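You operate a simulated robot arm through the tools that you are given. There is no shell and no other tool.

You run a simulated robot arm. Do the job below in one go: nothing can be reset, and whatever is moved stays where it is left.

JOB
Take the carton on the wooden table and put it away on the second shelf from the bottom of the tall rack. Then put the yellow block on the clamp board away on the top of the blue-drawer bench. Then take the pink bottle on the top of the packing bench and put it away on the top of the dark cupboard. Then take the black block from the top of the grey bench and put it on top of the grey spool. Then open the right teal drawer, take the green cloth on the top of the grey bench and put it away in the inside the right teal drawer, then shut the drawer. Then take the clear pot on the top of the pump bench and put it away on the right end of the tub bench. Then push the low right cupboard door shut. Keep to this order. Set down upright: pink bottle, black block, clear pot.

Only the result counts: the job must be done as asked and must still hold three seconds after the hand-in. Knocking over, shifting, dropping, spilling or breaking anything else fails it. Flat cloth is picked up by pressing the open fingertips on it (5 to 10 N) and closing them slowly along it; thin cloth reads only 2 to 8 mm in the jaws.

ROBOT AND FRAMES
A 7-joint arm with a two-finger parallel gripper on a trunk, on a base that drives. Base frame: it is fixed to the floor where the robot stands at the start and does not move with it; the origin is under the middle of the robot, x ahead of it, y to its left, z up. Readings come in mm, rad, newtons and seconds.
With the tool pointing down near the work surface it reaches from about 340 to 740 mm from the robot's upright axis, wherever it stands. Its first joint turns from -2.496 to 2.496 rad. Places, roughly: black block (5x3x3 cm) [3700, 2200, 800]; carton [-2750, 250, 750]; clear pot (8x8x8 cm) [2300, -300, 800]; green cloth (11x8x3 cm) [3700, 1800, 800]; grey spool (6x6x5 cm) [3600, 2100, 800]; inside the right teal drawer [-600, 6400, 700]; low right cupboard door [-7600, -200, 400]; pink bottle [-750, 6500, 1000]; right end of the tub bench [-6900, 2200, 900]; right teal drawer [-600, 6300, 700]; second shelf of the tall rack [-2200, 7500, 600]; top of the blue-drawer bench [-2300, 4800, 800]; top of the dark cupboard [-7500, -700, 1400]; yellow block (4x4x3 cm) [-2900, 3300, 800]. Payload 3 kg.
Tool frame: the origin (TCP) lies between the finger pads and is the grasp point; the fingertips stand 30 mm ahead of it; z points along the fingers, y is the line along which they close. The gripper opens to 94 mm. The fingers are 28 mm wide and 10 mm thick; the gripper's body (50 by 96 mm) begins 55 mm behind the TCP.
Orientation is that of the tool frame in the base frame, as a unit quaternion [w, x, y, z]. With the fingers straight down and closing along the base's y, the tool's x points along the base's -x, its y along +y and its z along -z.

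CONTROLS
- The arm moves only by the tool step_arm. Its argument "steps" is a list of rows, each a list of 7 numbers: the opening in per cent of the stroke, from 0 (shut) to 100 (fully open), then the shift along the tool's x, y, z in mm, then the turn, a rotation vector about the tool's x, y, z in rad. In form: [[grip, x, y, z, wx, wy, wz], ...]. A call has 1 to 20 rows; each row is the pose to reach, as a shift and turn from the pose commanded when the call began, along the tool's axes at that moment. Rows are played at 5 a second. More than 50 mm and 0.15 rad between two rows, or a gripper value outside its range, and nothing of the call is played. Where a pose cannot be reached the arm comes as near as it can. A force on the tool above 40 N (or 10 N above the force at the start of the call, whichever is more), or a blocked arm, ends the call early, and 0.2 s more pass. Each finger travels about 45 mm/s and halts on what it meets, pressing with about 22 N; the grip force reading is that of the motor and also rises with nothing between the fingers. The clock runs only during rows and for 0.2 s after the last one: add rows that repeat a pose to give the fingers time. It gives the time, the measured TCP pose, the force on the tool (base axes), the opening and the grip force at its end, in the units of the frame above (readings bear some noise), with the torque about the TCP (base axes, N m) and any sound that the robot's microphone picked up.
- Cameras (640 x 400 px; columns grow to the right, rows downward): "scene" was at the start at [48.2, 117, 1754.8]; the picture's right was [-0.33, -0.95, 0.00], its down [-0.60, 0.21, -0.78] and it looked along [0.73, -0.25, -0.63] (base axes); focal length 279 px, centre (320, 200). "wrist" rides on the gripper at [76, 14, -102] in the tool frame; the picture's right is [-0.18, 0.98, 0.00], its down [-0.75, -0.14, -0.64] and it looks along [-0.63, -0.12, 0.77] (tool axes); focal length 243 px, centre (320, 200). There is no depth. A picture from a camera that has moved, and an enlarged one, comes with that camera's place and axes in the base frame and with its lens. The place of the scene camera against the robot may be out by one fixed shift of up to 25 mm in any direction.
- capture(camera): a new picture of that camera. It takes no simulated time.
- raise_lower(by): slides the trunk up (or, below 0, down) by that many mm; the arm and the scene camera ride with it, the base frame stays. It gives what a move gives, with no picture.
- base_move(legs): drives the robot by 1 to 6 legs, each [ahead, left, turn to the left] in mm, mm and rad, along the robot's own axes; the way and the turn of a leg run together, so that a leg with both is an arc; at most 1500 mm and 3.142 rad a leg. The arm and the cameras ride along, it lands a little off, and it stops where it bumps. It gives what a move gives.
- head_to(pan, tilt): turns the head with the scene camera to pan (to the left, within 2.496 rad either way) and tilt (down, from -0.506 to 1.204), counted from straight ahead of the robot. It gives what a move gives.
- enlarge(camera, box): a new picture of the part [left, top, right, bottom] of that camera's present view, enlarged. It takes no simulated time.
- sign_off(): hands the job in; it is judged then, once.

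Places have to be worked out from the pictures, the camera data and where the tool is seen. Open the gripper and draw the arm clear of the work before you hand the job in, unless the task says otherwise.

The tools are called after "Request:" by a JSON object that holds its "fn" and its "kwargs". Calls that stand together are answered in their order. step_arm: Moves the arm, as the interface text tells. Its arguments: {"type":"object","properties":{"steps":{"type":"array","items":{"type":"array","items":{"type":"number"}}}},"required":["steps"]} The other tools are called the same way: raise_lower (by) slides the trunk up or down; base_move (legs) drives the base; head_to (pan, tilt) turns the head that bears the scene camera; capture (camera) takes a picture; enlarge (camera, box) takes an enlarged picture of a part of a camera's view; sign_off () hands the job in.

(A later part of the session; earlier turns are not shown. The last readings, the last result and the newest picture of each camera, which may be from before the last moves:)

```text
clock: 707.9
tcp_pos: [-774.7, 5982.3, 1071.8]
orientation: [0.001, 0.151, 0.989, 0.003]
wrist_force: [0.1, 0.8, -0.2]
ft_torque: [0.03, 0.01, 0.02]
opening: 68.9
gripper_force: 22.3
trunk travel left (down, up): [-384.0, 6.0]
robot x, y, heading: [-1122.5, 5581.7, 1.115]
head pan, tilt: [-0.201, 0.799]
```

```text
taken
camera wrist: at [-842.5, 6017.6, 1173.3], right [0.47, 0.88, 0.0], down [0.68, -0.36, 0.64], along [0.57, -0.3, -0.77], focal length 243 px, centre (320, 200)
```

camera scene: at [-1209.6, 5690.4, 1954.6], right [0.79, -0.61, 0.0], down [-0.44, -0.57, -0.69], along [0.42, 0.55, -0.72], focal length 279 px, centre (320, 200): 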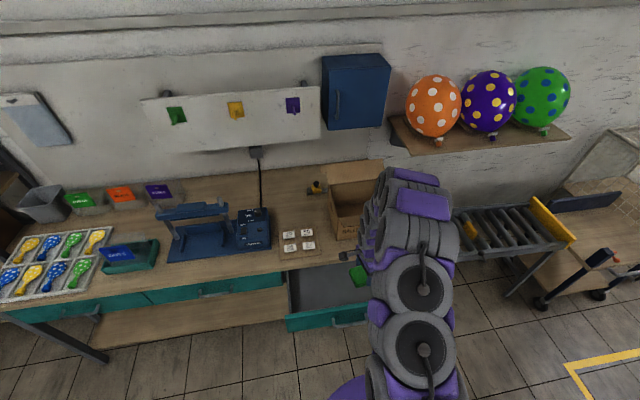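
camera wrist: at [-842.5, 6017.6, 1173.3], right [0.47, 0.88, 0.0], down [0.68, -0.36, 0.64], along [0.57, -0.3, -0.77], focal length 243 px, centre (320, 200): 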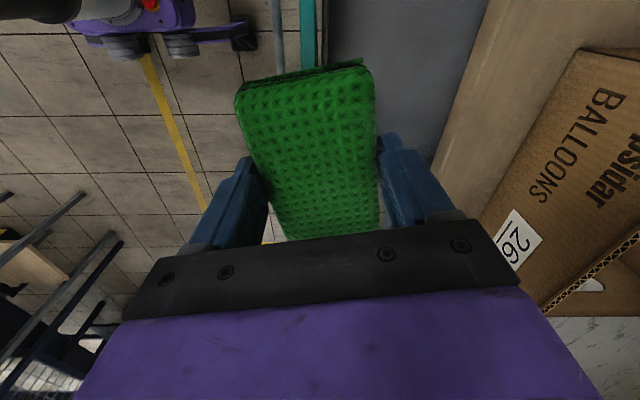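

The drawer's inside spans about A≈5072–5250. I centre the hand over it with the base, then align the cloth squarely with the drawer.

Request:
{"fn": "base_move", "kwargs": {"legs": [[88, 36, 0.012]]}}

Request:
{"fn": "step_arm", "kwargs": {"steps": [[30, 0, 0, 0, 0, 0, 0.07], [30, 0, 0, 0, 0, 0, 0.14], [30, 0, 0, 0, 0, 0, 0.14]]}}

Request:
{"fn": "raise_lower", "kwargs": {"by": -180}}

Request:
{"fn": "capture", "kwargs": {"camera": "wrist"}}

Request:
{"fn": "capture", "kwargs": {"camera": "scene"}}

```text
clock: 709.0
tcp_pos: [-762.8, 6074.4, 1070.4]
orientation: [-0.003, 0.147, 0.989, 0.003]
wrist_force: [-0.2, -0.1, -0.3]
ft_torque: [-0.03, -0.03, -0.03]
opening: 69.1
gripper_force: 22.3
trunk travel left (down, up): [-384.0, 6.0]
robot x, y, heading: [-1118.0, 5677.0, 1.122]
head pan, tilt: [-0.201, 0.799]
```

```text
clock: 709.9
tcp_pos: [-767.0, 6074.3, 1072.2]
orientation: [0.0, 0.216, 0.976, 0.004]
wrist_force: [-0.3, 0.6, 0.1]
ft_torque: [0.0, -0.02, 0.0]
opening: 69.2
gripper_force: 22.2
trunk travel left (down, up): [-384.0, 6.0]
robot x, y, heading: [-1112.3, 5675.7, 1.123]
head pan, tilt: [-0.201, 0.799]
```

```text
clock: 711.9
tcp_pos: [-772.2, 6076.4, 893.0]
orientation: [0.0, 0.215, 0.977, 0.003]
wrist_force: [0.6, 0.3, -0.3]
ft_torque: [0.01, 0.05, -0.01]
opening: 69.0
gripper_force: 21.9
trunk travel left (down, up): [-204.0, 186.0]
robot x, y, heading: [-1116.3, 5677.9, 1.121]
head pan, tilt: [-0.201, 0.799]
```

```text
taken
camera wrist: at [-835.0, 6120.9, 994.3], right [0.58, 0.81, 0.01], down [0.62, -0.45, 0.64], along [0.53, -0.37, -0.77], focal length 243 px, centre (320, 200)
```

wrist: 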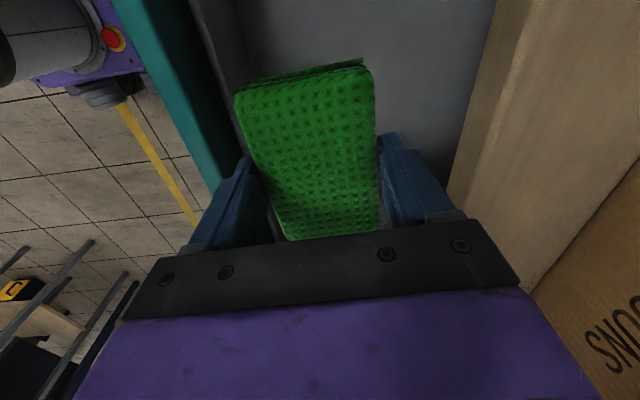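

```text
taken
camera scene: at [-1205.4, 5782.3, 1774.6], right [0.8, -0.6, 0.0], down [-0.44, -0.57, -0.69], along [0.42, 0.55, -0.72], focal length 279 px, centre (320, 200)
```

scene: 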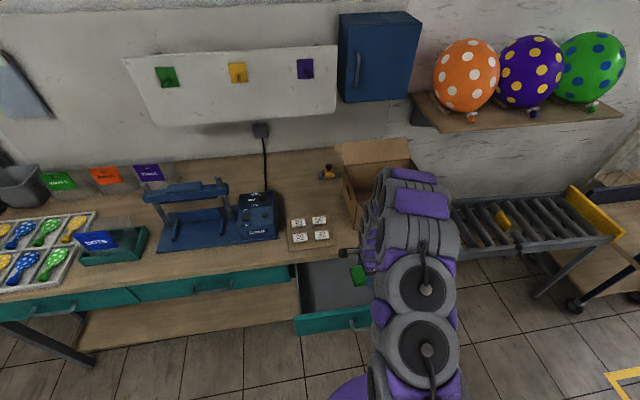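

The cloth is centred between the drawer's front panel and the bench edge with about 40 mm to spare on both sides. I lower it into the drawer.

Request:
{"fn": "raise_lower", "kwargs": {"by": -110}}

Request:
{"fn": "step_arm", "kwargs": {"steps": [[30, 0, 0, 8, 0, 0, 0], [30, 0, 0, 16, 0, 0, 0], [30, 0, 0, 24, 0, 0, 0], [30, 0, 0, 24, 0, 0, 0]]}}

Request:
{"fn": "capture", "kwargs": {"camera": "wrist"}}

```text
clock: 713.3
tcp_pos: [-773.9, 6077.1, 782.6]
orientation: [0.001, 0.215, 0.977, 0.003]
wrist_force: [-0.4, -0.8, -0.3]
ft_torque: [0.02, 0.0, -0.02]
opening: 69.0
gripper_force: 21.7
trunk travel left (down, up): [-94.0, 296.0]
robot x, y, heading: [-1114.7, 5677.9, 1.124]
head pan, tilt: [-0.201, 0.799]
```

```text
clock: 714.3
tcp_pos: [-772.2, 6077.6, 758.2]
orientation: [0.0, 0.214, 0.977, 0.002]
wrist_force: [0.0, -0.4, -1.3]
ft_torque: [0.03, 0.0, -0.02]
opening: 68.8
gripper_force: 22.6
trunk travel left (down, up): [-94.0, 296.0]
robot x, y, heading: [-1115.4, 5675.3, 1.122]
head pan, tilt: [-0.201, 0.799]
```

```text
taken
camera wrist: at [-835.3, 6122.0, 860.6], right [0.58, 0.81, 0.01], down [0.62, -0.45, 0.64], along [0.53, -0.37, -0.77], focal length 243 px, centre (320, 200)
```

wrist: 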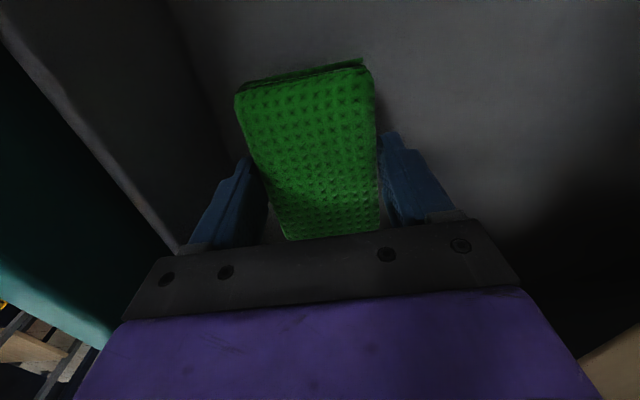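

Not at the bottom yet. I continue in small steps until I feel the drawer floor.

Request:
{"fn": "step_arm", "kwargs": {"steps": [[30, 0, 0, 5, 0, 0, 0], [30, 0, 0, 10, 0, 0, 0], [30, 0, 0, 14, 0, 0, 0], [30, 0, 0, 18, 0, 0, 0], [30, 0, 0, 18, 0, 0, 0]]}}

Request:
{"fn": "capture", "kwargs": {"camera": "wrist"}}

```text
clock: 715.5
tcp_pos: [-772.2, 6078.5, 741.4]
orientation: [0.002, 0.214, 0.977, 0.003]
wrist_force: [0.1, 0.1, -0.4]
ft_torque: [-0.01, 0.0, -0.01]
opening: 69.1
gripper_force: 22.2
trunk travel left (down, up): [-94.0, 296.0]
robot x, y, heading: [-1116.3, 5679.5, 1.119]
head pan, tilt: [-0.201, 0.799]
```

```text
taken
camera wrist: at [-836.0, 6122.4, 841.8], right [0.58, 0.81, 0.01], down [0.62, -0.45, 0.64], along [0.53, -0.37, -0.77], focal length 243 px, centre (320, 200)
```

wrist: 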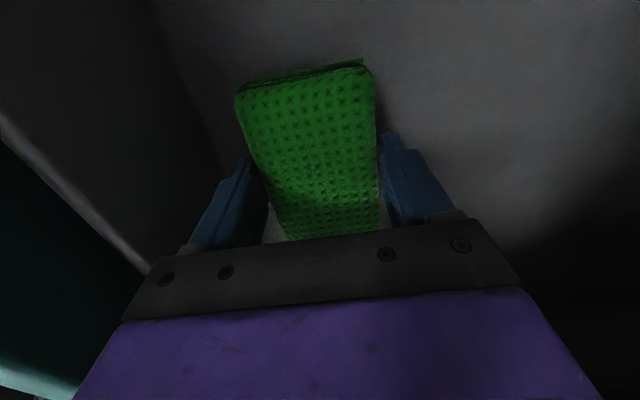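

Still no contact at TCP z≈741. I go a little lower.

Request:
{"fn": "step_arm", "kwargs": {"steps": [[30, 0, 0, 3, 0, 0, 0], [30, 0, 0, 6, 0, 0, 0], [30, 0, 0, 9, 0, 0, 0], [30, 0, 0, 12, 0, 0, 0], [30, 0, 0, 12, 0, 0, 0]]}}

```text
clock: 716.7
tcp_pos: [-773.4, 6077.7, 728.0]
orientation: [0.002, 0.214, 0.977, 0.003]
wrist_force: [0.8, 0.5, 0.3]
ft_torque: [-0.01, -0.02, 0.01]
opening: 69.0
gripper_force: 21.8
trunk travel left (down, up): [-94.0, 296.0]
robot x, y, heading: [-1111.2, 5676.7, 1.12]
head pan, tilt: [-0.201, 0.799]
```

Request:
{"fn": "enlarge", "kwargs": {"camera": "scene", "box": [280, 230, 460, 360]}}

Request:
{"fn": "step_arm", "kwargs": {"steps": [[30, 0, 0, 2, 0, 0, 0], [30, 0, 0, 4, 0, 0, 0], [30, 0, 0, 6, 0, 0, 0], [30, 0, 0, 8, 0, 0, 0], [30, 0, 0, 8, 0, 0, 0]]}}

```text
3.08 times, centred on (370, 295) of scene
camera zoom: at [-1209.8, 5784.3, 1664.2], right [0.8, -0.6, 0.0], down [-0.43, -0.57, -0.7], along [0.42, 0.55, -0.72], focal length 857 px, centre (166, -92)
```

zoom: 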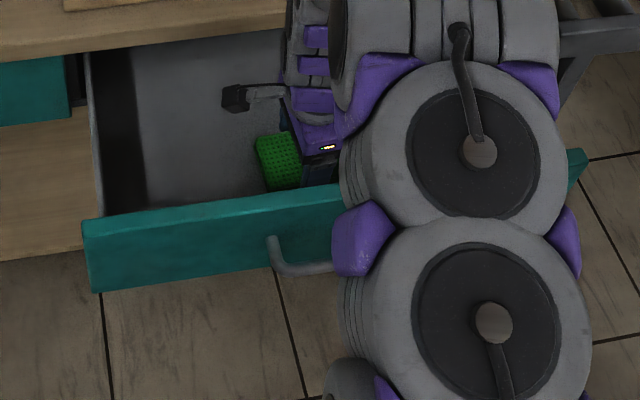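

```text
clock: 717.7
tcp_pos: [-773.1, 6079.5, 722.6]
orientation: [0.003, 0.215, 0.977, 0.005]
wrist_force: [0.1, 0.9, 24.1]
ft_torque: [-0.24, 0.4, -0.02]
opening: 69.4
gripper_force: 21.9
trunk travel left (down, up): [-94.0, 296.0]
robot x, y, heading: [-1116.3, 5676.4, 1.121]
head pan, tilt: [-0.201, 0.799]
stopped in row 5: the force on the tool passed its limit at 42 N (the readings are from after the stop); the commanded pose is now the measured one
```

The cloth touches the drawer floor. I release it and lift straight out.

Request:
{"fn": "step_arm", "kwargs": {"steps": [[55, 0, 0, -1.5, 0, 0, 0], [76, 0, 0, -2, 0, 0, 0], [84, 0, 0, -2, 0, 0, 0], [92, 0, 0, -2, 0, 0, 0], [95, 0, 0, -2, 0, 0, 0], [95, 0, 0, -20, 0, 0, 0], [95, 0, 0, -45, 0, 0, 0], [95, 0, 0, -80, 0, 0, 0], [95, 0, 0, -80, 0, 0, 0]]}}

Request:
{"fn": "capture", "kwargs": {"camera": "wrist"}}

```text
clock: 719.7
tcp_pos: [-772.4, 6079.4, 802.1]
orientation: [0.002, 0.214, 0.977, 0.003]
wrist_force: [0.0, 0.3, 0.1]
ft_torque: [-0.02, -0.04, 0.0]
opening: 89.3
gripper_force: 0.0
trunk travel left (down, up): [-94.0, 296.0]
robot x, y, heading: [-1113.4, 5676.6, 1.123]
head pan, tilt: [-0.201, 0.799]
```

```text
taken
camera wrist: at [-834.9, 6122.6, 904.5], right [0.58, 0.81, 0.01], down [0.62, -0.45, 0.64], along [0.53, -0.37, -0.77], focal length 243 px, centre (320, 200)
```

wrist: 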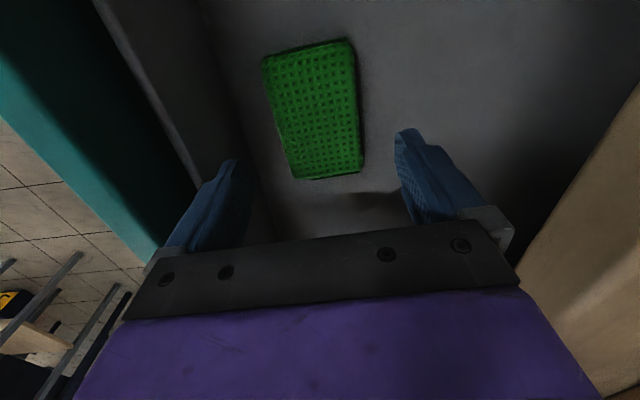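

The cloth lies in the drawer. I raise the hand out, back off, and rotate it to point forward so I can push the drawer shut with the closed fingertips just above the handle.

Request:
{"fn": "raise_lower", "kwargs": {"by": 200}}

Request:
{"fn": "base_move", "kwargs": {"legs": [[-300, 0, 0]]}}

Request:
{"fn": "step_arm", "kwargs": {"steps": [[60, 0, 0, 0, -0.143, 0, 0], [30, 0, 0, 0, -0.286, 0, 0], [5, 0, 0, 0, -0.429, 0, 0], [0, 0, 0, 0, -0.572, 0, 0], [0, 0, 0, 0, -0.715, 0, 0], [0, 0, 0, 0, -0.858, 0, 0], [0, 0, 0, 0, -1.0, 0, 0], [0, 0, 0, 0, -1.143, 0, 0], [0, 0, 0, 0, -1.286, 0, 0], [0, 0, 0, 0, -1.429, 0, 0], [0, 0, 0, 0, -1.571, 0, 0], [0, 0, 0, 0, -1.571, 0, 0]]}}

Request:
{"fn": "capture", "kwargs": {"camera": "scene"}}

```text
clock: 721.9
tcp_pos: [-771.1, 6079.8, 1002.5]
orientation: [0.001, 0.214, 0.977, 0.003]
wrist_force: [-0.2, 0.1, -0.3]
ft_torque: [0.02, 0.01, -0.03]
opening: 89.3
gripper_force: 0.1
trunk travel left (down, up): [-294.0, 96.0]
robot x, y, heading: [-1115.8, 5674.4, 1.116]
head pan, tilt: [-0.201, 0.799]
```

```text
clock: 723.9
tcp_pos: [-898.1, 5816.3, 1002.5]
orientation: [0.002, 0.214, 0.977, 0.004]
wrist_force: [0.3, -0.9, 0.1]
ft_torque: [-0.01, -0.01, 0.0]
opening: 89.2
gripper_force: 0.0
trunk travel left (down, up): [-294.0, 96.0]
robot x, y, heading: [-1241.3, 5413.1, 1.127]
head pan, tilt: [-0.201, 0.799]
```

```text
clock: 726.5
tcp_pos: [-899.5, 5814.1, 1003.9]
orientation: [0.153, 0.149, 0.686, 0.696]
wrist_force: [0.7, 1.0, 0.0]
ft_torque: [0.02, 0.01, 0.01]
opening: 0.0
gripper_force: 22.4
trunk travel left (down, up): [-294.0, 96.0]
robot x, y, heading: [-1241.6, 5408.5, 1.126]
head pan, tilt: [-0.201, 0.799]
```

```text
taken
camera scene: at [-1335.1, 5519.0, 1864.4], right [0.8, -0.6, 0.0], down [-0.43, -0.57, -0.7], along [0.42, 0.56, -0.72], focal length 279 px, centre (320, 200)
```

scene: 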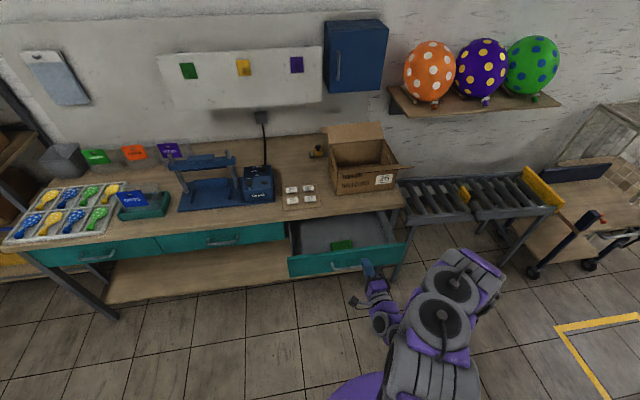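

The cloth is visible in the drawer. I lower the closed fingers to just above handle height and push forward with the base.

Request:
{"fn": "raise_lower", "kwargs": {"by": -221}}

Request:
{"fn": "base_move", "kwargs": {"legs": [[150, 0, 0]]}}

Request:
{"fn": "capture", "kwargs": {"camera": "scene"}}

Request:
{"fn": "capture", "kwargs": {"camera": "wrist"}}

```text
clock: 728.8
tcp_pos: [-898.2, 5813.8, 782.0]
orientation: [0.152, 0.15, 0.687, 0.694]
wrist_force: [0.6, 0.0, -0.2]
ft_torque: [0.01, -0.02, 0.02]
opening: 0.1
gripper_force: 22.2
trunk travel left (down, up): [-73.0, 317.0]
robot x, y, heading: [-1242.8, 5415.0, 1.125]
head pan, tilt: [-0.201, 0.799]
```

```text
clock: 730.2
tcp_pos: [-834.5, 5948.6, 782.0]
orientation: [0.153, 0.151, 0.687, 0.694]
wrist_force: [0.4, 1.0, -0.3]
ft_torque: [0.02, -0.01, -0.02]
opening: 0.0
gripper_force: 22.1
trunk travel left (down, up): [-73.0, 317.0]
robot x, y, heading: [-1173.6, 5548.4, 1.126]
head pan, tilt: [-0.201, 0.799]
```

```text
taken
camera scene: at [-1270.8, 5654.1, 1643.3], right [0.8, -0.6, 0.0], down [-0.43, -0.57, -0.7], along [0.42, 0.56, -0.72], focal length 279 px, centre (320, 200)
```

scene: 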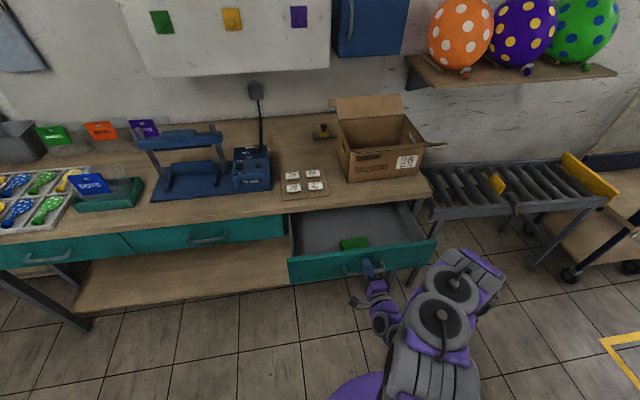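

```text
taken
camera wrist: at [-946.5, 5887.4, 794.8], right [0.16, -0.09, 0.98], down [0.42, -0.9, -0.15], along [0.89, 0.43, -0.11], focal length 243 px, centre (320, 200)
```

wrist: 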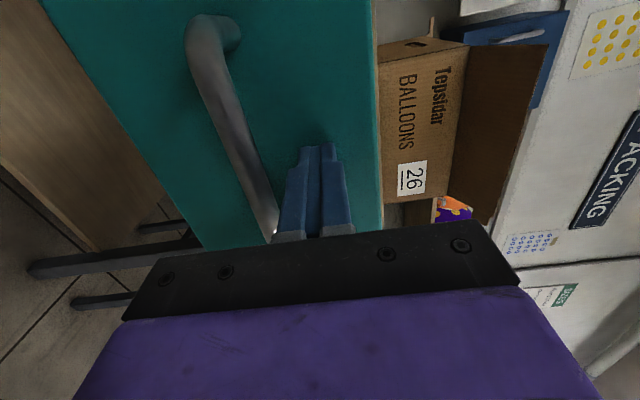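

The fingertips are just above the bar and in front of the panel. I push on.

Request:
{"fn": "base_move", "kwargs": {"legs": [[150, 0, 0]]}}

Request:
{"fn": "capture", "kwargs": {"camera": "scene"}}

```text
clock: 731.5
tcp_pos: [-769.7, 6082.7, 781.7]
orientation: [0.153, 0.151, 0.687, 0.694]
wrist_force: [0.6, 0.5, 0.3]
ft_torque: [-0.04, 0.0, 0.01]
opening: 0.1
gripper_force: 21.6
trunk travel left (down, up): [-73.0, 317.0]
robot x, y, heading: [-1113.5, 5684.6, 1.127]
head pan, tilt: [-0.201, 0.799]
```

```text
taken
camera scene: at [-1206.2, 5788.8, 1643.3], right [0.8, -0.6, 0.0], down [-0.43, -0.57, -0.7], along [0.42, 0.56, -0.72], focal length 279 px, centre (320, 200)
```

scene: 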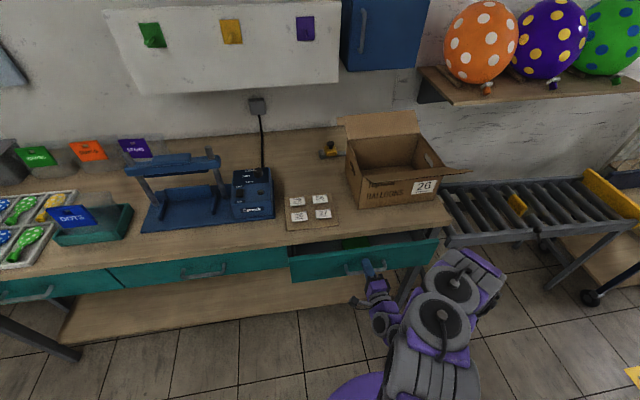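

The drawer is closing, with about 90 mm left. I push the rest.

Request:
{"fn": "base_move", "kwargs": {"legs": [[85, 0, 0]]}}

Request:
{"fn": "capture", "kwargs": {"camera": "scene"}}

Request:
{"fn": "capture", "kwargs": {"camera": "wrist"}}

```text
clock: 732.7
tcp_pos: [-735.9, 6152.8, 783.0]
orientation: [0.155, 0.152, 0.687, 0.694]
wrist_force: [-0.4, 0.5, -1.0]
ft_torque: [0.0, -0.01, -0.01]
opening: 0.0
gripper_force: 21.5
trunk travel left (down, up): [-73.0, 317.0]
robot x, y, heading: [-1074.0, 5754.6, 1.125]
head pan, tilt: [-0.201, 0.799]
stopped in leg 1: the force on the tool passed its limit at 118 N (the readings are from after the stop); the commanded pose is now the measured one
```

```text
taken
camera scene: at [-1171.3, 5862.2, 1643.3], right [0.8, -0.6, 0.0], down [-0.43, -0.57, -0.7], along [0.42, 0.55, -0.72], focal length 279 px, centre (320, 200)
```

scene: 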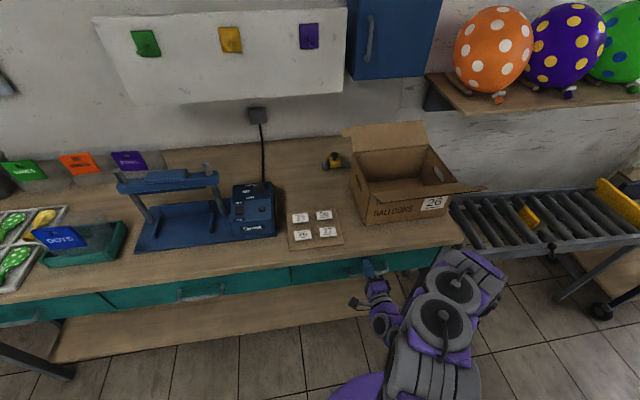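

```text
taken
camera wrist: at [-848.4, 6091.5, 795.8], right [0.16, -0.09, 0.98], down [0.41, -0.9, -0.15], along [0.9, 0.43, -0.11], focal length 243 px, centre (320, 200)
```

wrist: 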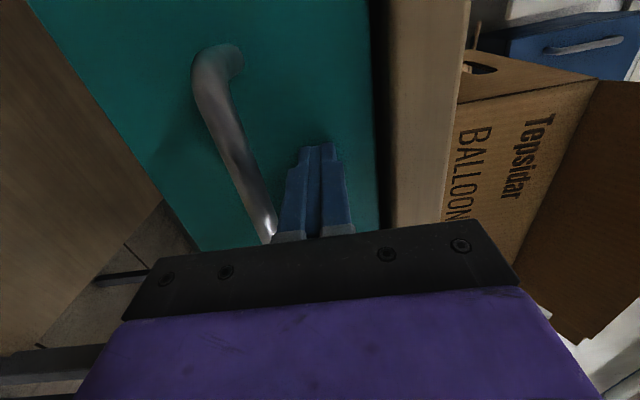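

The push ended with the drawer hitting its stop. I back off and verify it's fully shut.

Request:
{"fn": "base_move", "kwargs": {"legs": [[-350, 0, 0]]}}

Request:
{"fn": "enlarge", "kwargs": {"camera": "scene", "box": [100, 160, 440, 330]}}

```text
clock: 735.0
tcp_pos: [-890.2, 5839.8, 783.1]
orientation: [0.152, 0.15, 0.686, 0.695]
wrist_force: [0.5, 1.2, 0.2]
ft_torque: [0.0, 0.04, 0.01]
opening: 0.0
gripper_force: 22.1
trunk travel left (down, up): [-73.0, 317.0]
robot x, y, heading: [-1225.8, 5441.4, 1.129]
head pan, tilt: [-0.201, 0.799]
```

```text
1.88 times, centred on (270, 245) of scene
camera zoom: at [-1322.1, 5546.1, 1643.4], right [0.8, -0.6, 0.0], down [-0.43, -0.57, -0.7], along [0.42, 0.56, -0.72], focal length 524 px, centre (414, 115)
```

zoom: 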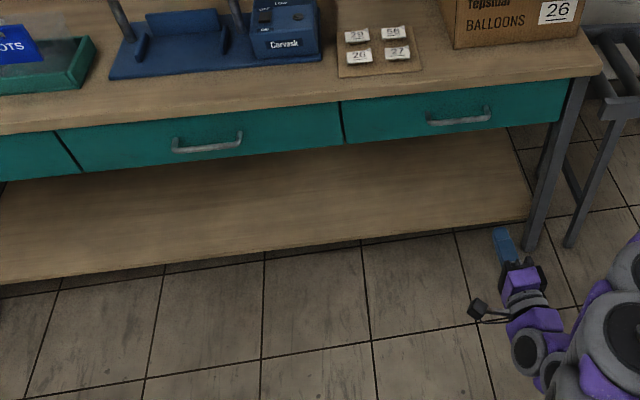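

The drawer is shut flush. Next is the clear pot on the pump bench: I raise the trunk, fold the hand back to tool-down, and drive along the corridor to the start side.

Request:
{"fn": "raise_lower", "kwargs": {"by": 270}}

Request:
{"fn": "step_arm", "kwargs": {"steps": [[10, 0, 0, 0, 0.0806, 0.0806, -0.0806], [30, 0, 0, 0, 0.1612, 0.1612, -0.1612], [50, 0, 0, 0, 0.2418, 0.2418, -0.2418], [64, 0, 0, 0, 0.3224, 0.3224, -0.3224], [64, 0, 0, 0, 0.403, 0.403, -0.403], [64, 0, 0, 0, 0.4836, 0.4836, -0.4836], [64, 0, 0, 0, 0.5642, 0.5642, -0.5642], [64, 0, 0, 0, 0.6448, 0.6448, -0.6448], [64, 0, 0, 0, 0.7254, 0.7254, -0.7254], [64, 0, 0, 0, 0.806, 0.806, -0.806], [64, 0, 0, 0, 0.8866, 0.8866, -0.8866], [64, 0, 0, 0, 0.9672, 0.9672, -0.9672], [64, 0, 0, 0, 1.0478, 1.0478, -1.0478], [64, 0, 0, 0, 1.1284, 1.1284, -1.1284], [64, 0, 0, 0, 1.2092, 1.2092, -1.2092], [64, 0, 0, 0, 1.2092, 1.2092, -1.2092]]}}

Request:
{"fn": "base_move", "kwargs": {"legs": [[-40, -1200, 0], [0, -1250, 0], [0, -1250, 0], [0, 0, -1.571], [0, -1300, 0], [0, -1300, 0]]}}

Request:
{"fn": "head_to", "kwargs": {"pan": 0.0, "tilt": 0.6}}

Request:
{"fn": "capture", "kwargs": {"camera": "scene"}}

```text
clock: 737.7
tcp_pos: [-890.1, 5839.2, 1054.6]
orientation: [0.152, 0.149, 0.686, 0.696]
wrist_force: [0.4, -0.7, 1.0]
ft_torque: [-0.01, 0.03, 0.0]
opening: 0.0
gripper_force: 21.9
trunk travel left (down, up): [-343.0, 47.0]
robot x, y, heading: [-1226.4, 5442.7, 1.131]
head pan, tilt: [-0.201, 0.799]
```

```text
clock: 741.1
tcp_pos: [-891.1, 5839.5, 1054.7]
orientation: [0.005, -0.541, 0.841, 0.001]
wrist_force: [0.5, -0.1, 0.1]
ft_torque: [-0.01, -0.05, -0.02]
opening: 60.4
gripper_force: 0.1
trunk travel left (down, up): [-343.0, 47.0]
robot x, y, heading: [-1228.9, 5437.1, 1.127]
head pan, tilt: [-0.201, 0.799]
```

```text
clock: 774.8
tcp_pos: [1465.4, 1219.9, 1054.2]
orientation: [0.006, 0.197, 0.98, -0.006]
wrist_force: [0.4, 0.0, 0.0]
ft_torque: [-0.02, 0.03, -0.04]
opening: 60.5
gripper_force: 0.0
trunk travel left (down, up): [-343.0, 47.0]
robot x, y, heading: [1051.8, 1536.4, -0.415]
head pan, tilt: [-0.201, 0.799]
```

```text
clock: 775.5
tcp_pos: [1464.5, 1216.8, 1055.8]
orientation: [0.007, 0.198, 0.98, -0.002]
wrist_force: [-0.2, -0.2, -0.1]
ft_torque: [0.0, 0.02, 0.01]
opening: 60.2
gripper_force: 0.0
trunk travel left (down, up): [-343.0, 47.0]
robot x, y, heading: [1054.7, 1541.2, -0.413]
head pan, tilt: [0.0, 0.6]
```

```text
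taken
camera scene: at [1160.6, 1647.0, 1930.1], right [-0.4, -0.92, 0.0], down [-0.52, 0.23, -0.82], along [0.75, -0.33, -0.57], focal length 279 px, centre (320, 200)
```

scene: 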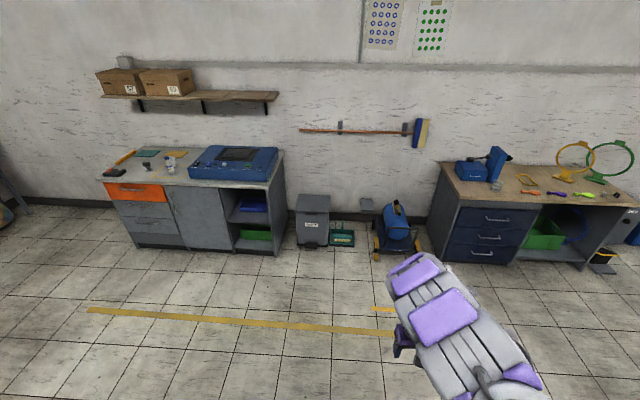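

The pump bench with the blue vise is on the right. I drive over to it and look for the clear pot.

Request:
{"fn": "base_move", "kwargs": {"legs": [[0, 0, -0.03], [500, -950, 0], [400, 0, 0]]}}

Request:
{"fn": "head_to", "kwargs": {"pan": 0.1, "tilt": 0.65}}

Request:
{"fn": "capture", "kwargs": {"camera": "scene"}}

```text
clock: 783.4
tcp_pos: [1857.6, -24.0, 1054.0]
orientation: [0.006, 0.218, 0.976, -0.003]
wrist_force: [-0.7, -0.1, -0.4]
ft_torque: [0.01, -0.02, -0.02]
opening: 60.1
gripper_force: 0.1
trunk travel left (down, up): [-343.0, 47.0]
robot x, y, heading: [1464.0, 313.2, -0.456]
head pan, tilt: [0.0, 0.6]
```

```text
clock: 784.0
tcp_pos: [1856.5, -24.4, 1054.8]
orientation: [0.007, 0.219, 0.976, -0.003]
wrist_force: [-0.6, -0.1, -0.5]
ft_torque: [0.01, -0.01, -0.02]
opening: 59.9
gripper_force: 0.0
trunk travel left (down, up): [-343.0, 47.0]
robot x, y, heading: [1460.3, 315.6, -0.456]
head pan, tilt: [0.099, 0.649]
```

```text
taken
camera scene: at [1575.5, 427.1, 1925.8], right [-0.35, -0.94, 0.0], down [-0.57, 0.21, -0.8], along [0.75, -0.28, -0.61], focal length 279 px, centre (320, 200)
```

scene: 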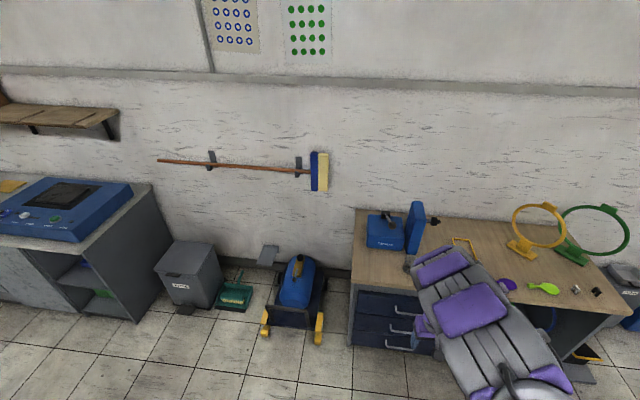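

The pot should be at about pixel (404, 265), right at the arm's edge. I enlarge there and also take the wrist view.

Request:
{"fn": "enlarge", "kwargs": {"camera": "scene", "box": [350, 200, 490, 320]}}

Request:
{"fn": "capture", "kwargs": {"camera": "wrist"}}

```text
3.33 times, centred on (420, 260) of scene
camera zoom: at [1575.5, 427.1, 1925.8], right [-0.35, -0.94, 0.0], down [-0.57, 0.21, -0.8], along [0.75, -0.28, -0.61], focal length 929 px, centre (-13, 0)
```

zoom: 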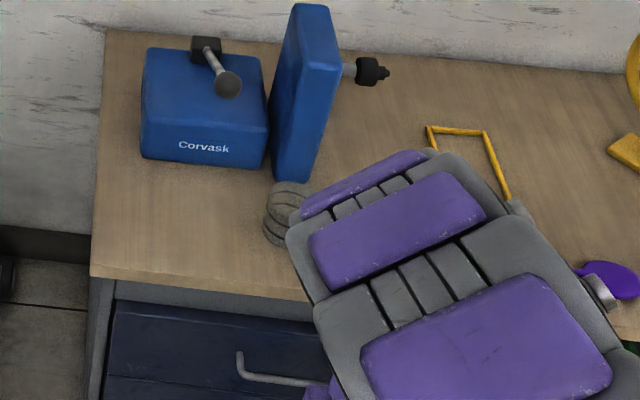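

```text
taken
camera wrist: at [1792.8, 21.2, 1156.0], right [0.59, 0.81, 0.0], down [0.61, -0.44, 0.65], along [0.53, -0.38, -0.76], focal length 243 px, centre (320, 200)
```

wrist: 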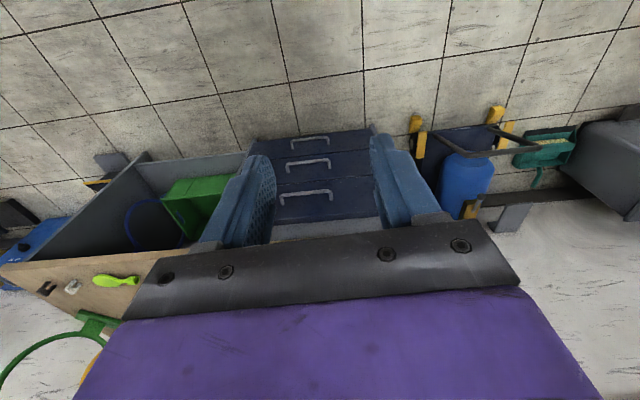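

The clear pot stands just in front of the blue vise plate. I move closer, about 415 mm ahead and 80 mm right, and view it with the wrist camera.

Request:
{"fn": "base_move", "kwargs": {"legs": [[410, -75, 0.012]]}}

Request:
{"fn": "capture", "kwargs": {"camera": "wrist"}}

Request:
{"fn": "head_to", "kwargs": {"pan": 0.35, "tilt": 0.9}}

Request:
{"fn": "capture", "kwargs": {"camera": "scene"}}

```text
clock: 786.6
tcp_pos: [2201.2, -258.0, 1055.0]
orientation: [0.007, 0.206, 0.978, -0.003]
wrist_force: [-0.4, -0.4, -0.4]
ft_torque: [-0.01, 0.01, 0.0]
opening: 60.2
gripper_force: 0.0
trunk travel left (down, up): [-343.0, 47.0]
robot x, y, heading: [1793.2, 70.3, -0.428]
head pan, tilt: [0.099, 0.649]
```

```text
taken
camera wrist: at [2136.1, -213.1, 1155.6], right [0.57, 0.82, 0.0], down [0.62, -0.43, 0.65], along [0.54, -0.37, -0.76], focal length 243 px, centre (320, 200)
```

wrist: 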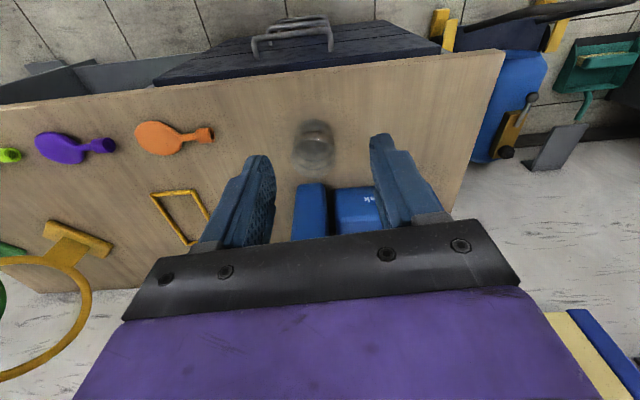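

```text
clock: 787.4
tcp_pos: [2198.7, -257.8, 1056.4]
orientation: [0.007, 0.206, 0.979, -0.003]
wrist_force: [-0.4, 0.2, 0.6]
ft_torque: [0.02, 0.01, 0.0]
opening: 60.2
gripper_force: 0.1
trunk travel left (down, up): [-343.0, 47.0]
robot x, y, heading: [1795.4, 73.4, -0.428]
head pan, tilt: [0.351, 0.901]
```

```text
taken
camera scene: at [1901.9, 210.3, 1905.4], right [-0.08, -1.0, 0.0], down [-0.78, 0.06, -0.62], along [0.62, -0.05, -0.78], focal length 279 px, centre (320, 200)
```

scene: 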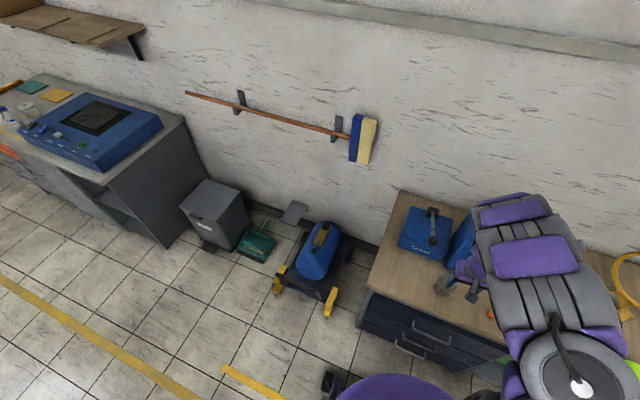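

The pot is visible as a clear jar in the wrist image. I enlarge it.

Request:
{"fn": "enlarge", "kwargs": {"camera": "wrist", "box": [260, 100, 380, 190]}}

```text
4.44 times, centred on (320, 145) of wrist
camera zoom: at [2134.5, -212.4, 1156.5], right [0.57, 0.82, 0.0], down [0.62, -0.43, 0.65], along [0.54, -0.37, -0.76], focal length 1078 px, centre (320, 444)
```

zoom: 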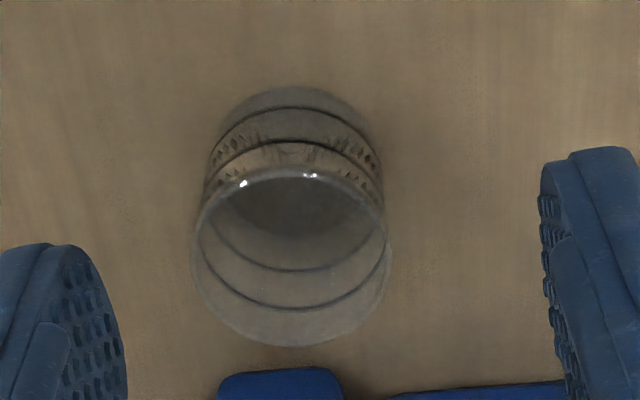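

I'm unsure of the plate's height and the pot's exact size. I raise the hand 110 mm to be safe and take another wrist view for triangulation.

Request:
{"fn": "step_arm", "kwargs": {"steps": [[98, 0, 0, -40, 0, 0, 0], [98, 0, 0, -80, 0, 0, 0], [98, 0, 0, -110, 0, 0, 0], [98, 0, 0, -110, 0, 0, 0]]}}

Request:
{"fn": "capture", "kwargs": {"camera": "wrist"}}

Request:
{"fn": "enlarge", "kwargs": {"camera": "wrist", "box": [240, 80, 420, 240]}}

Request:
{"fn": "enlarge", "kwargs": {"camera": "scene", "box": [370, 180, 510, 300]}}

```text
clock: 788.4
tcp_pos: [2198.9, -254.7, 1164.3]
orientation: [0.007, 0.207, 0.978, -0.002]
wrist_force: [0.8, 0.0, 0.5]
ft_torque: [-0.01, 0.01, 0.02]
opening: 92.1
gripper_force: 0.0
trunk travel left (down, up): [-343.0, 47.0]
robot x, y, heading: [1797.6, 70.4, -0.433]
head pan, tilt: [0.351, 0.901]
```

```text
taken
camera wrist: at [2134.1, -210.1, 1265.0], right [0.57, 0.82, 0.0], down [0.62, -0.43, 0.65], along [0.54, -0.37, -0.76], focal length 243 px, centre (320, 200)
```

wrist: 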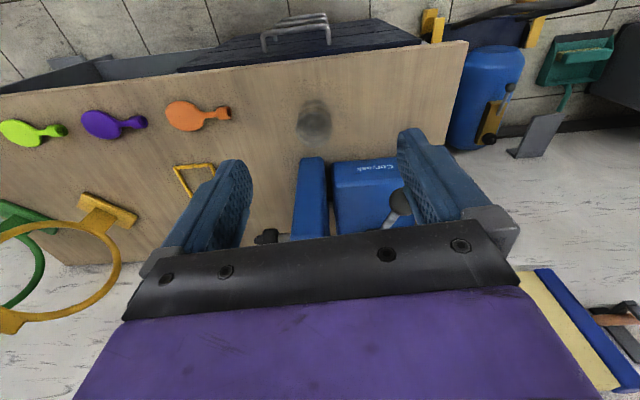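

```text
2.50 times, centred on (330, 160) of wrist
camera zoom: at [2134.1, -210.1, 1265.0], right [0.57, 0.82, 0.0], down [0.62, -0.43, 0.65], along [0.54, -0.37, -0.76], focal length 606 px, centre (295, 300)
```

zoom: 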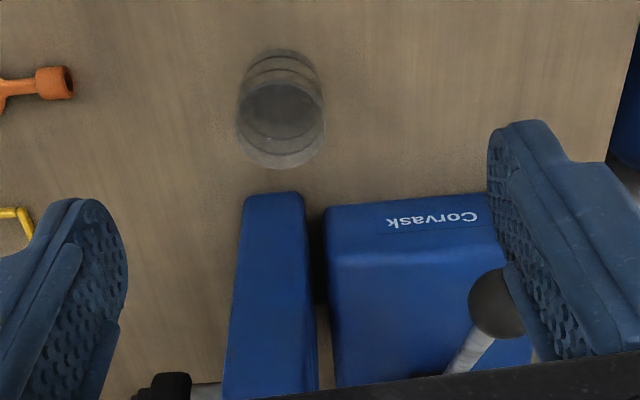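

```text
3.33 times, centred on (440, 240) of scene
camera zoom: at [1902.7, 211.2, 1905.2], right [-0.08, -1.0, 0.0], down [-0.78, 0.06, -0.62], along [0.62, -0.05, -0.79], focal length 929 px, centre (-80, 67)
```

zoom: 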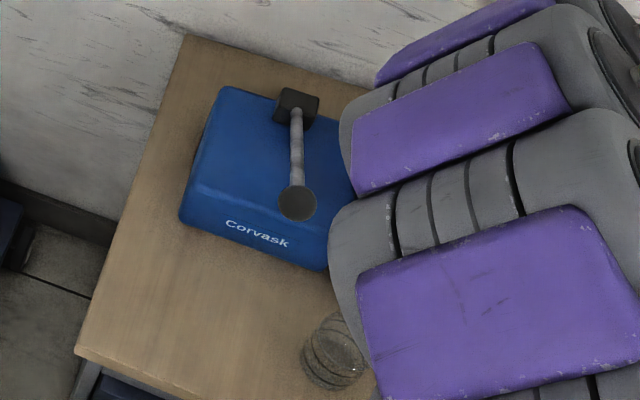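

Triangulation from the two heights gives the pot at tool (−92, −28), rim at z≈860, about 62 mm across, and the plate about 100 mm beyond it. I move over the pot and descend partway.

Request:
{"fn": "step_arm", "kwargs": {"steps": [[98, -30, -9, 0, 0, 0, 0], [98, -60, -18, 0, 0, 0, 0], [98, -92, -27.5, 0, 0, 0, 0], [98, -92, -27.5, 40, 0, 0, 0], [98, -92, -27.5, 85, 0, 0, 0], [98, -92, -27.5, 130, 0, 0, 0], [98, -92, -27.5, 175, 0, 0, 0], [98, -92, -27.5, 200, 0, 0, 0], [98, -92, -27.5, 200, 0, 0, 0]]}}

Request:
{"fn": "capture", "kwargs": {"camera": "wrist"}}

```text
clock: 790.4
tcp_pos: [2263.1, -302.8, 979.9]
orientation: [0.008, 0.207, 0.978, -0.002]
wrist_force: [0.8, 0.3, 0.8]
ft_torque: [-0.02, -0.01, -0.03]
opening: 92.2
gripper_force: 0.1
out of reach, approached as far as the arm can: row 7, 8, 9
trunk travel left (down, up): [-343.0, 47.0]
robot x, y, heading: [1799.9, 72.8, -0.431]
head pan, tilt: [0.351, 0.901]
```

```text
taken
camera wrist: at [2198.4, -258.0, 1080.9], right [0.57, 0.82, 0.0], down [0.62, -0.43, 0.65], along [0.54, -0.37, -0.76], focal length 243 px, centre (320, 200)
```

wrist: 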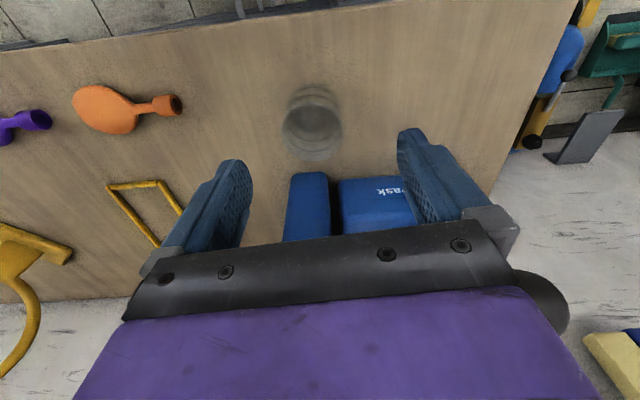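

The arm is at its reach limit with the trunk high, so I lower the trunk 60 mm (tips still above the rim) and measure again.

Request:
{"fn": "raise_lower", "kwargs": {"by": -60}}

Request:
{"fn": "enlarge", "kwargs": {"camera": "wrist", "box": [220, 60, 420, 240]}}

```text
clock: 791.4
tcp_pos: [2262.8, -303.0, 920.4]
orientation: [0.007, 0.207, 0.978, -0.003]
wrist_force: [-0.1, 0.4, 0.9]
ft_torque: [0.0, -0.01, -0.04]
opening: 92.1
gripper_force: 0.0
trunk travel left (down, up): [-283.0, 107.0]
robot x, y, heading: [1799.3, 73.1, -0.427]
head pan, tilt: [0.351, 0.901]
```

```text
2.22 times, centred on (320, 150) of wrist
camera zoom: at [2198.0, -258.4, 1021.2], right [0.57, 0.82, 0.0], down [0.62, -0.43, 0.65], along [0.54, -0.37, -0.76], focal length 539 px, centre (320, 311)
```

zoom: 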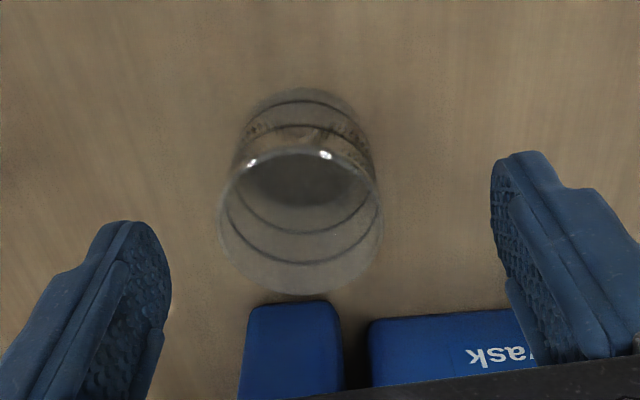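

The pot's centre is about 34 mm ahead and 15 mm right of the tool axis, its rim near z≈835. I correct and take another look from closer.

Request:
{"fn": "step_arm", "kwargs": {"steps": [[98, -17, -8, 0, 0, 0, 0], [98, -34, -15.5, 0, 0, 0, 0], [98, -34, -15.5, 15, 0, 0, 0], [98, -34, -15.5, 30, 0, 0, 0], [98, -34, -15.5, 30, 0, 0, 0]]}}

Request:
{"fn": "capture", "kwargs": {"camera": "wrist"}}

```text
clock: 792.6
tcp_pos: [2265.9, -301.9, 922.3]
orientation: [0.008, 0.208, 0.978, -0.002]
wrist_force: [-0.1, -0.4, 0.2]
ft_torque: [0.02, 0.01, 0.01]
opening: 92.1
gripper_force: 0.0
out of reach, approached as far as the arm can: row 1, 2, 3, 4, 5
trunk travel left (down, up): [-283.0, 107.0]
robot x, y, heading: [1799.2, 70.8, -0.428]
head pan, tilt: [0.351, 0.901]
```

```text
taken
camera wrist: at [2201.0, -257.4, 1022.9], right [0.57, 0.82, 0.0], down [0.62, -0.43, 0.65], along [0.54, -0.37, -0.76], focal length 243 px, centre (320, 200)
```

wrist: 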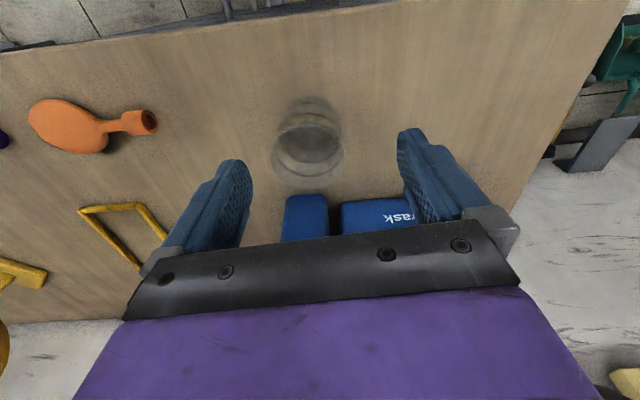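

The arm's posture limits it here, so I use the base (34 mm ahead, 15 mm right) and later the trunk to do the fine positioning.

Request:
{"fn": "base_move", "kwargs": {"legs": [[34, -15, 0]]}}

Request:
{"fn": "capture", "kwargs": {"camera": "wrist"}}

Request:
{"fn": "enlarge", "kwargs": {"camera": "wrist", "box": [220, 60, 420, 240]}}

```text
clock: 793.4
tcp_pos: [2294.6, -324.2, 922.7]
orientation: [0.006, 0.206, 0.978, -0.004]
wrist_force: [-0.2, 0.5, -0.1]
ft_torque: [-0.07, 0.04, 0.01]
opening: 92.3
gripper_force: 0.1
trunk travel left (down, up): [-283.0, 107.0]
robot x, y, heading: [1823.7, 46.0, -0.427]
head pan, tilt: [0.351, 0.901]
```

```text
taken
camera wrist: at [2230.1, -279.3, 1022.8], right [0.56, 0.83, 0.0], down [0.63, -0.43, 0.65], along [0.54, -0.37, -0.76], focal length 243 px, centre (320, 200)
```

wrist: 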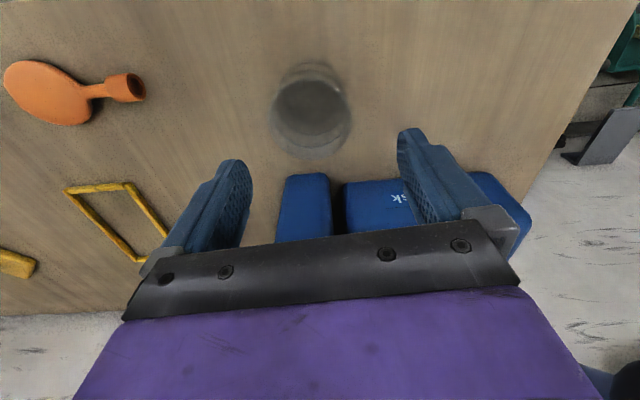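

```text
2.22 times, centred on (320, 150) of wrist
camera zoom: at [2230.1, -279.3, 1022.8], right [0.56, 0.83, 0.0], down [0.63, -0.43, 0.65], along [0.54, -0.37, -0.76], focal length 539 px, centre (320, 311)
```

zoom: 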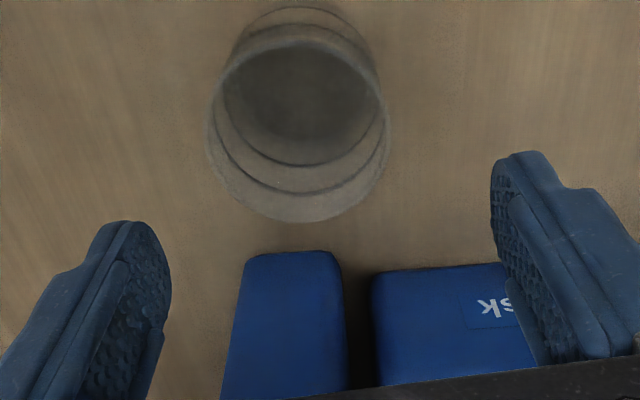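

The pot is now nearly under the hand, about 8 mm to the right. I nudge the base and lower the trunk 55 mm so the tips are just at rim level.

Request:
{"fn": "base_move", "kwargs": {"legs": [[0, -9, 0]]}}

Request:
{"fn": "raise_lower", "kwargs": {"by": -50}}

Request:
{"fn": "capture", "kwargs": {"camera": "wrist"}}

Request:
{"fn": "enlarge", "kwargs": {"camera": "wrist", "box": [200, 60, 440, 260]}}

```text
clock: 794.2
tcp_pos: [2289.0, -331.6, 924.0]
orientation: [0.008, 0.206, 0.978, -0.005]
wrist_force: [0.7, -0.8, 0.4]
ft_torque: [0.0, 0.0, -0.01]
opening: 92.3
gripper_force: 0.1
trunk travel left (down, up): [-283.0, 107.0]
robot x, y, heading: [1815.7, 38.4, -0.428]
head pan, tilt: [0.351, 0.901]
```

```text
clock: 795.1
tcp_pos: [2292.3, -319.5, 876.1]
orientation: [0.008, 0.206, 0.979, -0.013]
wrist_force: [0.5, 0.6, -0.8]
ft_torque: [-0.03, 0.02, 0.01]
opening: 92.1
gripper_force: 0.1
trunk travel left (down, up): [-233.0, 157.0]
robot x, y, heading: [1822.1, 35.9, -0.433]
head pan, tilt: [0.351, 0.901]
```

```text
taken
camera wrist: at [2228.2, -272.7, 977.0], right [0.56, 0.83, -0.02], down [0.63, -0.41, 0.66], along [0.54, -0.38, -0.75], focal length 243 px, centre (320, 200)
```

wrist: 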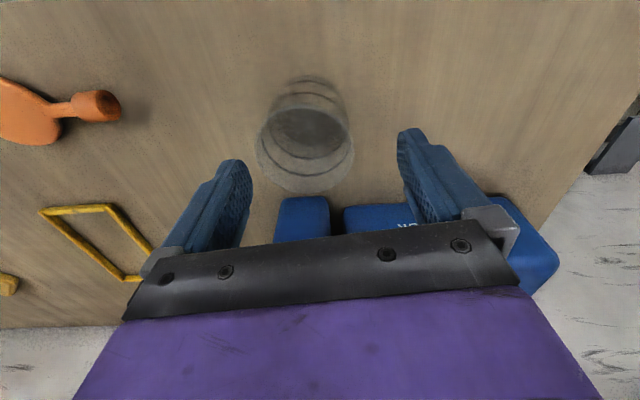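

```text
2.00 times, centred on (320, 160) of wrist
camera zoom: at [2228.2, -272.7, 977.0], right [0.56, 0.83, -0.02], down [0.63, -0.41, 0.66], along [0.54, -0.38, -0.75], focal length 485 px, centre (320, 280)
```

zoom: 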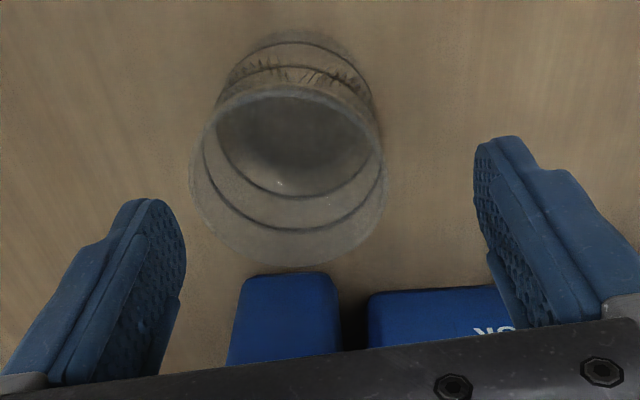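

The pot's centre is now 12 mm to the right of the axis. I try the correction with the arm, since the trunk is lower.

Request:
{"fn": "step_arm", "kwargs": {"steps": [[98, 0, -6, 0, 0, 0, 0], [98, 0, -12, 0, 0, 0, 0], [98, 0, -12, 0, 0, 0, 0]]}}

Request:
{"fn": "enlarge", "kwargs": {"camera": "wrist", "box": [200, 60, 440, 260]}}

```text
clock: 795.9
tcp_pos: [2285.8, -334.2, 876.4]
orientation: [0.008, 0.205, 0.979, -0.011]
wrist_force: [0.3, 0.0, 0.1]
ft_torque: [-0.03, -0.01, -0.02]
opening: 92.1
gripper_force: 0.1
trunk travel left (down, up): [-233.0, 157.0]
robot x, y, heading: [1819.9, 36.4, -0.428]
head pan, tilt: [0.351, 0.901]
```

```text
2.00 times, centred on (320, 160) of wrist
camera zoom: at [2221.9, -287.6, 976.4], right [0.56, 0.83, -0.01], down [0.63, -0.42, 0.66], along [0.54, -0.38, -0.75], focal length 485 px, centre (320, 280)
```

zoom: 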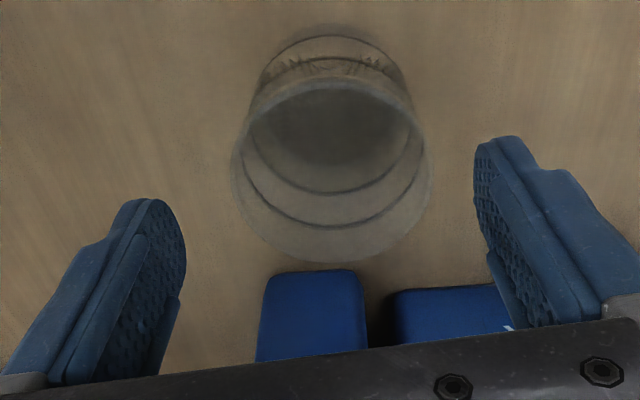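

Now within 4 mm of centre. I level the tool and lower 60 mm around the pot, watching the force.

Request:
{"fn": "step_arm", "kwargs": {"steps": [[98, 0, 3, 10, -0.018, 0.02, 0], [98, 0, 3, 25, -0.018, 0.02, 0], [98, 0, 3, 40, -0.018, 0.02, 0], [98, 0, 3, 55, -0.018, 0.02, 0], [98, 0, 3, 55, -0.018, 0.02, 0]]}}

Request:
{"fn": "capture", "kwargs": {"camera": "wrist"}}

```text
clock: 797.1
tcp_pos: [2273.4, -314.8, 846.2]
orientation: [0.001, 0.206, 0.978, 0.001]
wrist_force: [0.8, -0.7, -0.2]
ft_torque: [0.0, 0.03, 0.02]
opening: 92.1
gripper_force: 0.0
out of reach, approached as far as the arm can: row 1, 2, 3, 4, 5
trunk travel left (down, up): [-233.0, 157.0]
robot x, y, heading: [1820.4, 39.7, -0.43]
head pan, tilt: [0.351, 0.901]
```

```text
taken
camera wrist: at [2210.9, -272.2, 947.9], right [0.56, 0.83, 0.0], down [0.63, -0.43, 0.64], along [0.53, -0.36, -0.77], focal length 243 px, centre (320, 200)
```

wrist: 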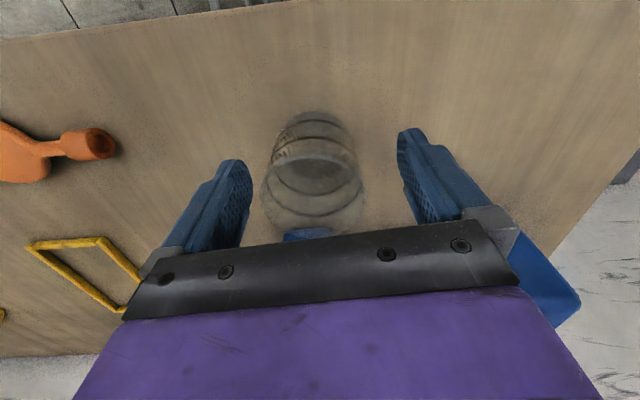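

The arm drifts at a joint limit. I raise the trunk to get clear of the pot and look at the arm's posture.

Request:
{"fn": "raise_lower", "kwargs": {"by": 100}}

Request:
{"fn": "head_to", "kwargs": {"pan": -0.1, "tilt": 1.0}}

Request:
{"fn": "capture", "kwargs": {"camera": "scene"}}

```text
clock: 798.4
tcp_pos: [2274.5, -318.3, 944.6]
orientation: [0.001, 0.206, 0.979, 0.001]
wrist_force: [-0.1, 0.0, -0.1]
ft_torque: [-0.04, 0.01, 0.03]
opening: 92.2
gripper_force: 0.1
trunk travel left (down, up): [-333.0, 57.0]
robot x, y, heading: [1817.7, 36.7, -0.43]
head pan, tilt: [0.351, 0.901]
```

```text
clock: 799.3
tcp_pos: [2273.7, -317.3, 944.9]
orientation: [0.0, 0.207, 0.978, 0.001]
wrist_force: [0.9, 0.1, 0.3]
ft_torque: [-0.01, -0.01, 0.0]
opening: 92.1
gripper_force: 0.0
trunk travel left (down, up): [-333.0, 57.0]
robot x, y, heading: [1818.8, 34.4, -0.43]
head pan, tilt: [-0.099, 1.0]
```

```text
taken
camera scene: at [1908.5, 145.2, 1888.1], right [-0.5, -0.86, 0.0], down [-0.73, 0.42, -0.54], along [0.46, -0.27, -0.84], focal length 279 px, centre (320, 200)
```

scene: 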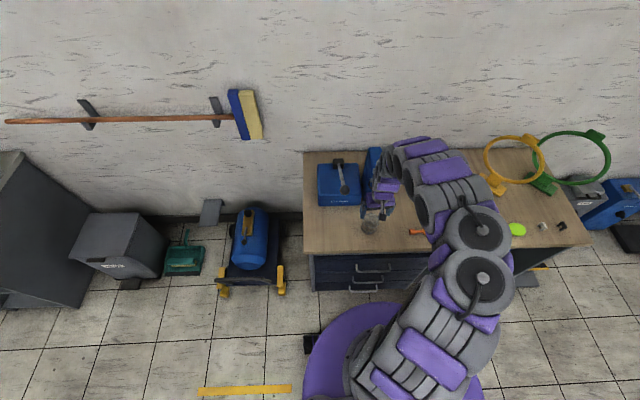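

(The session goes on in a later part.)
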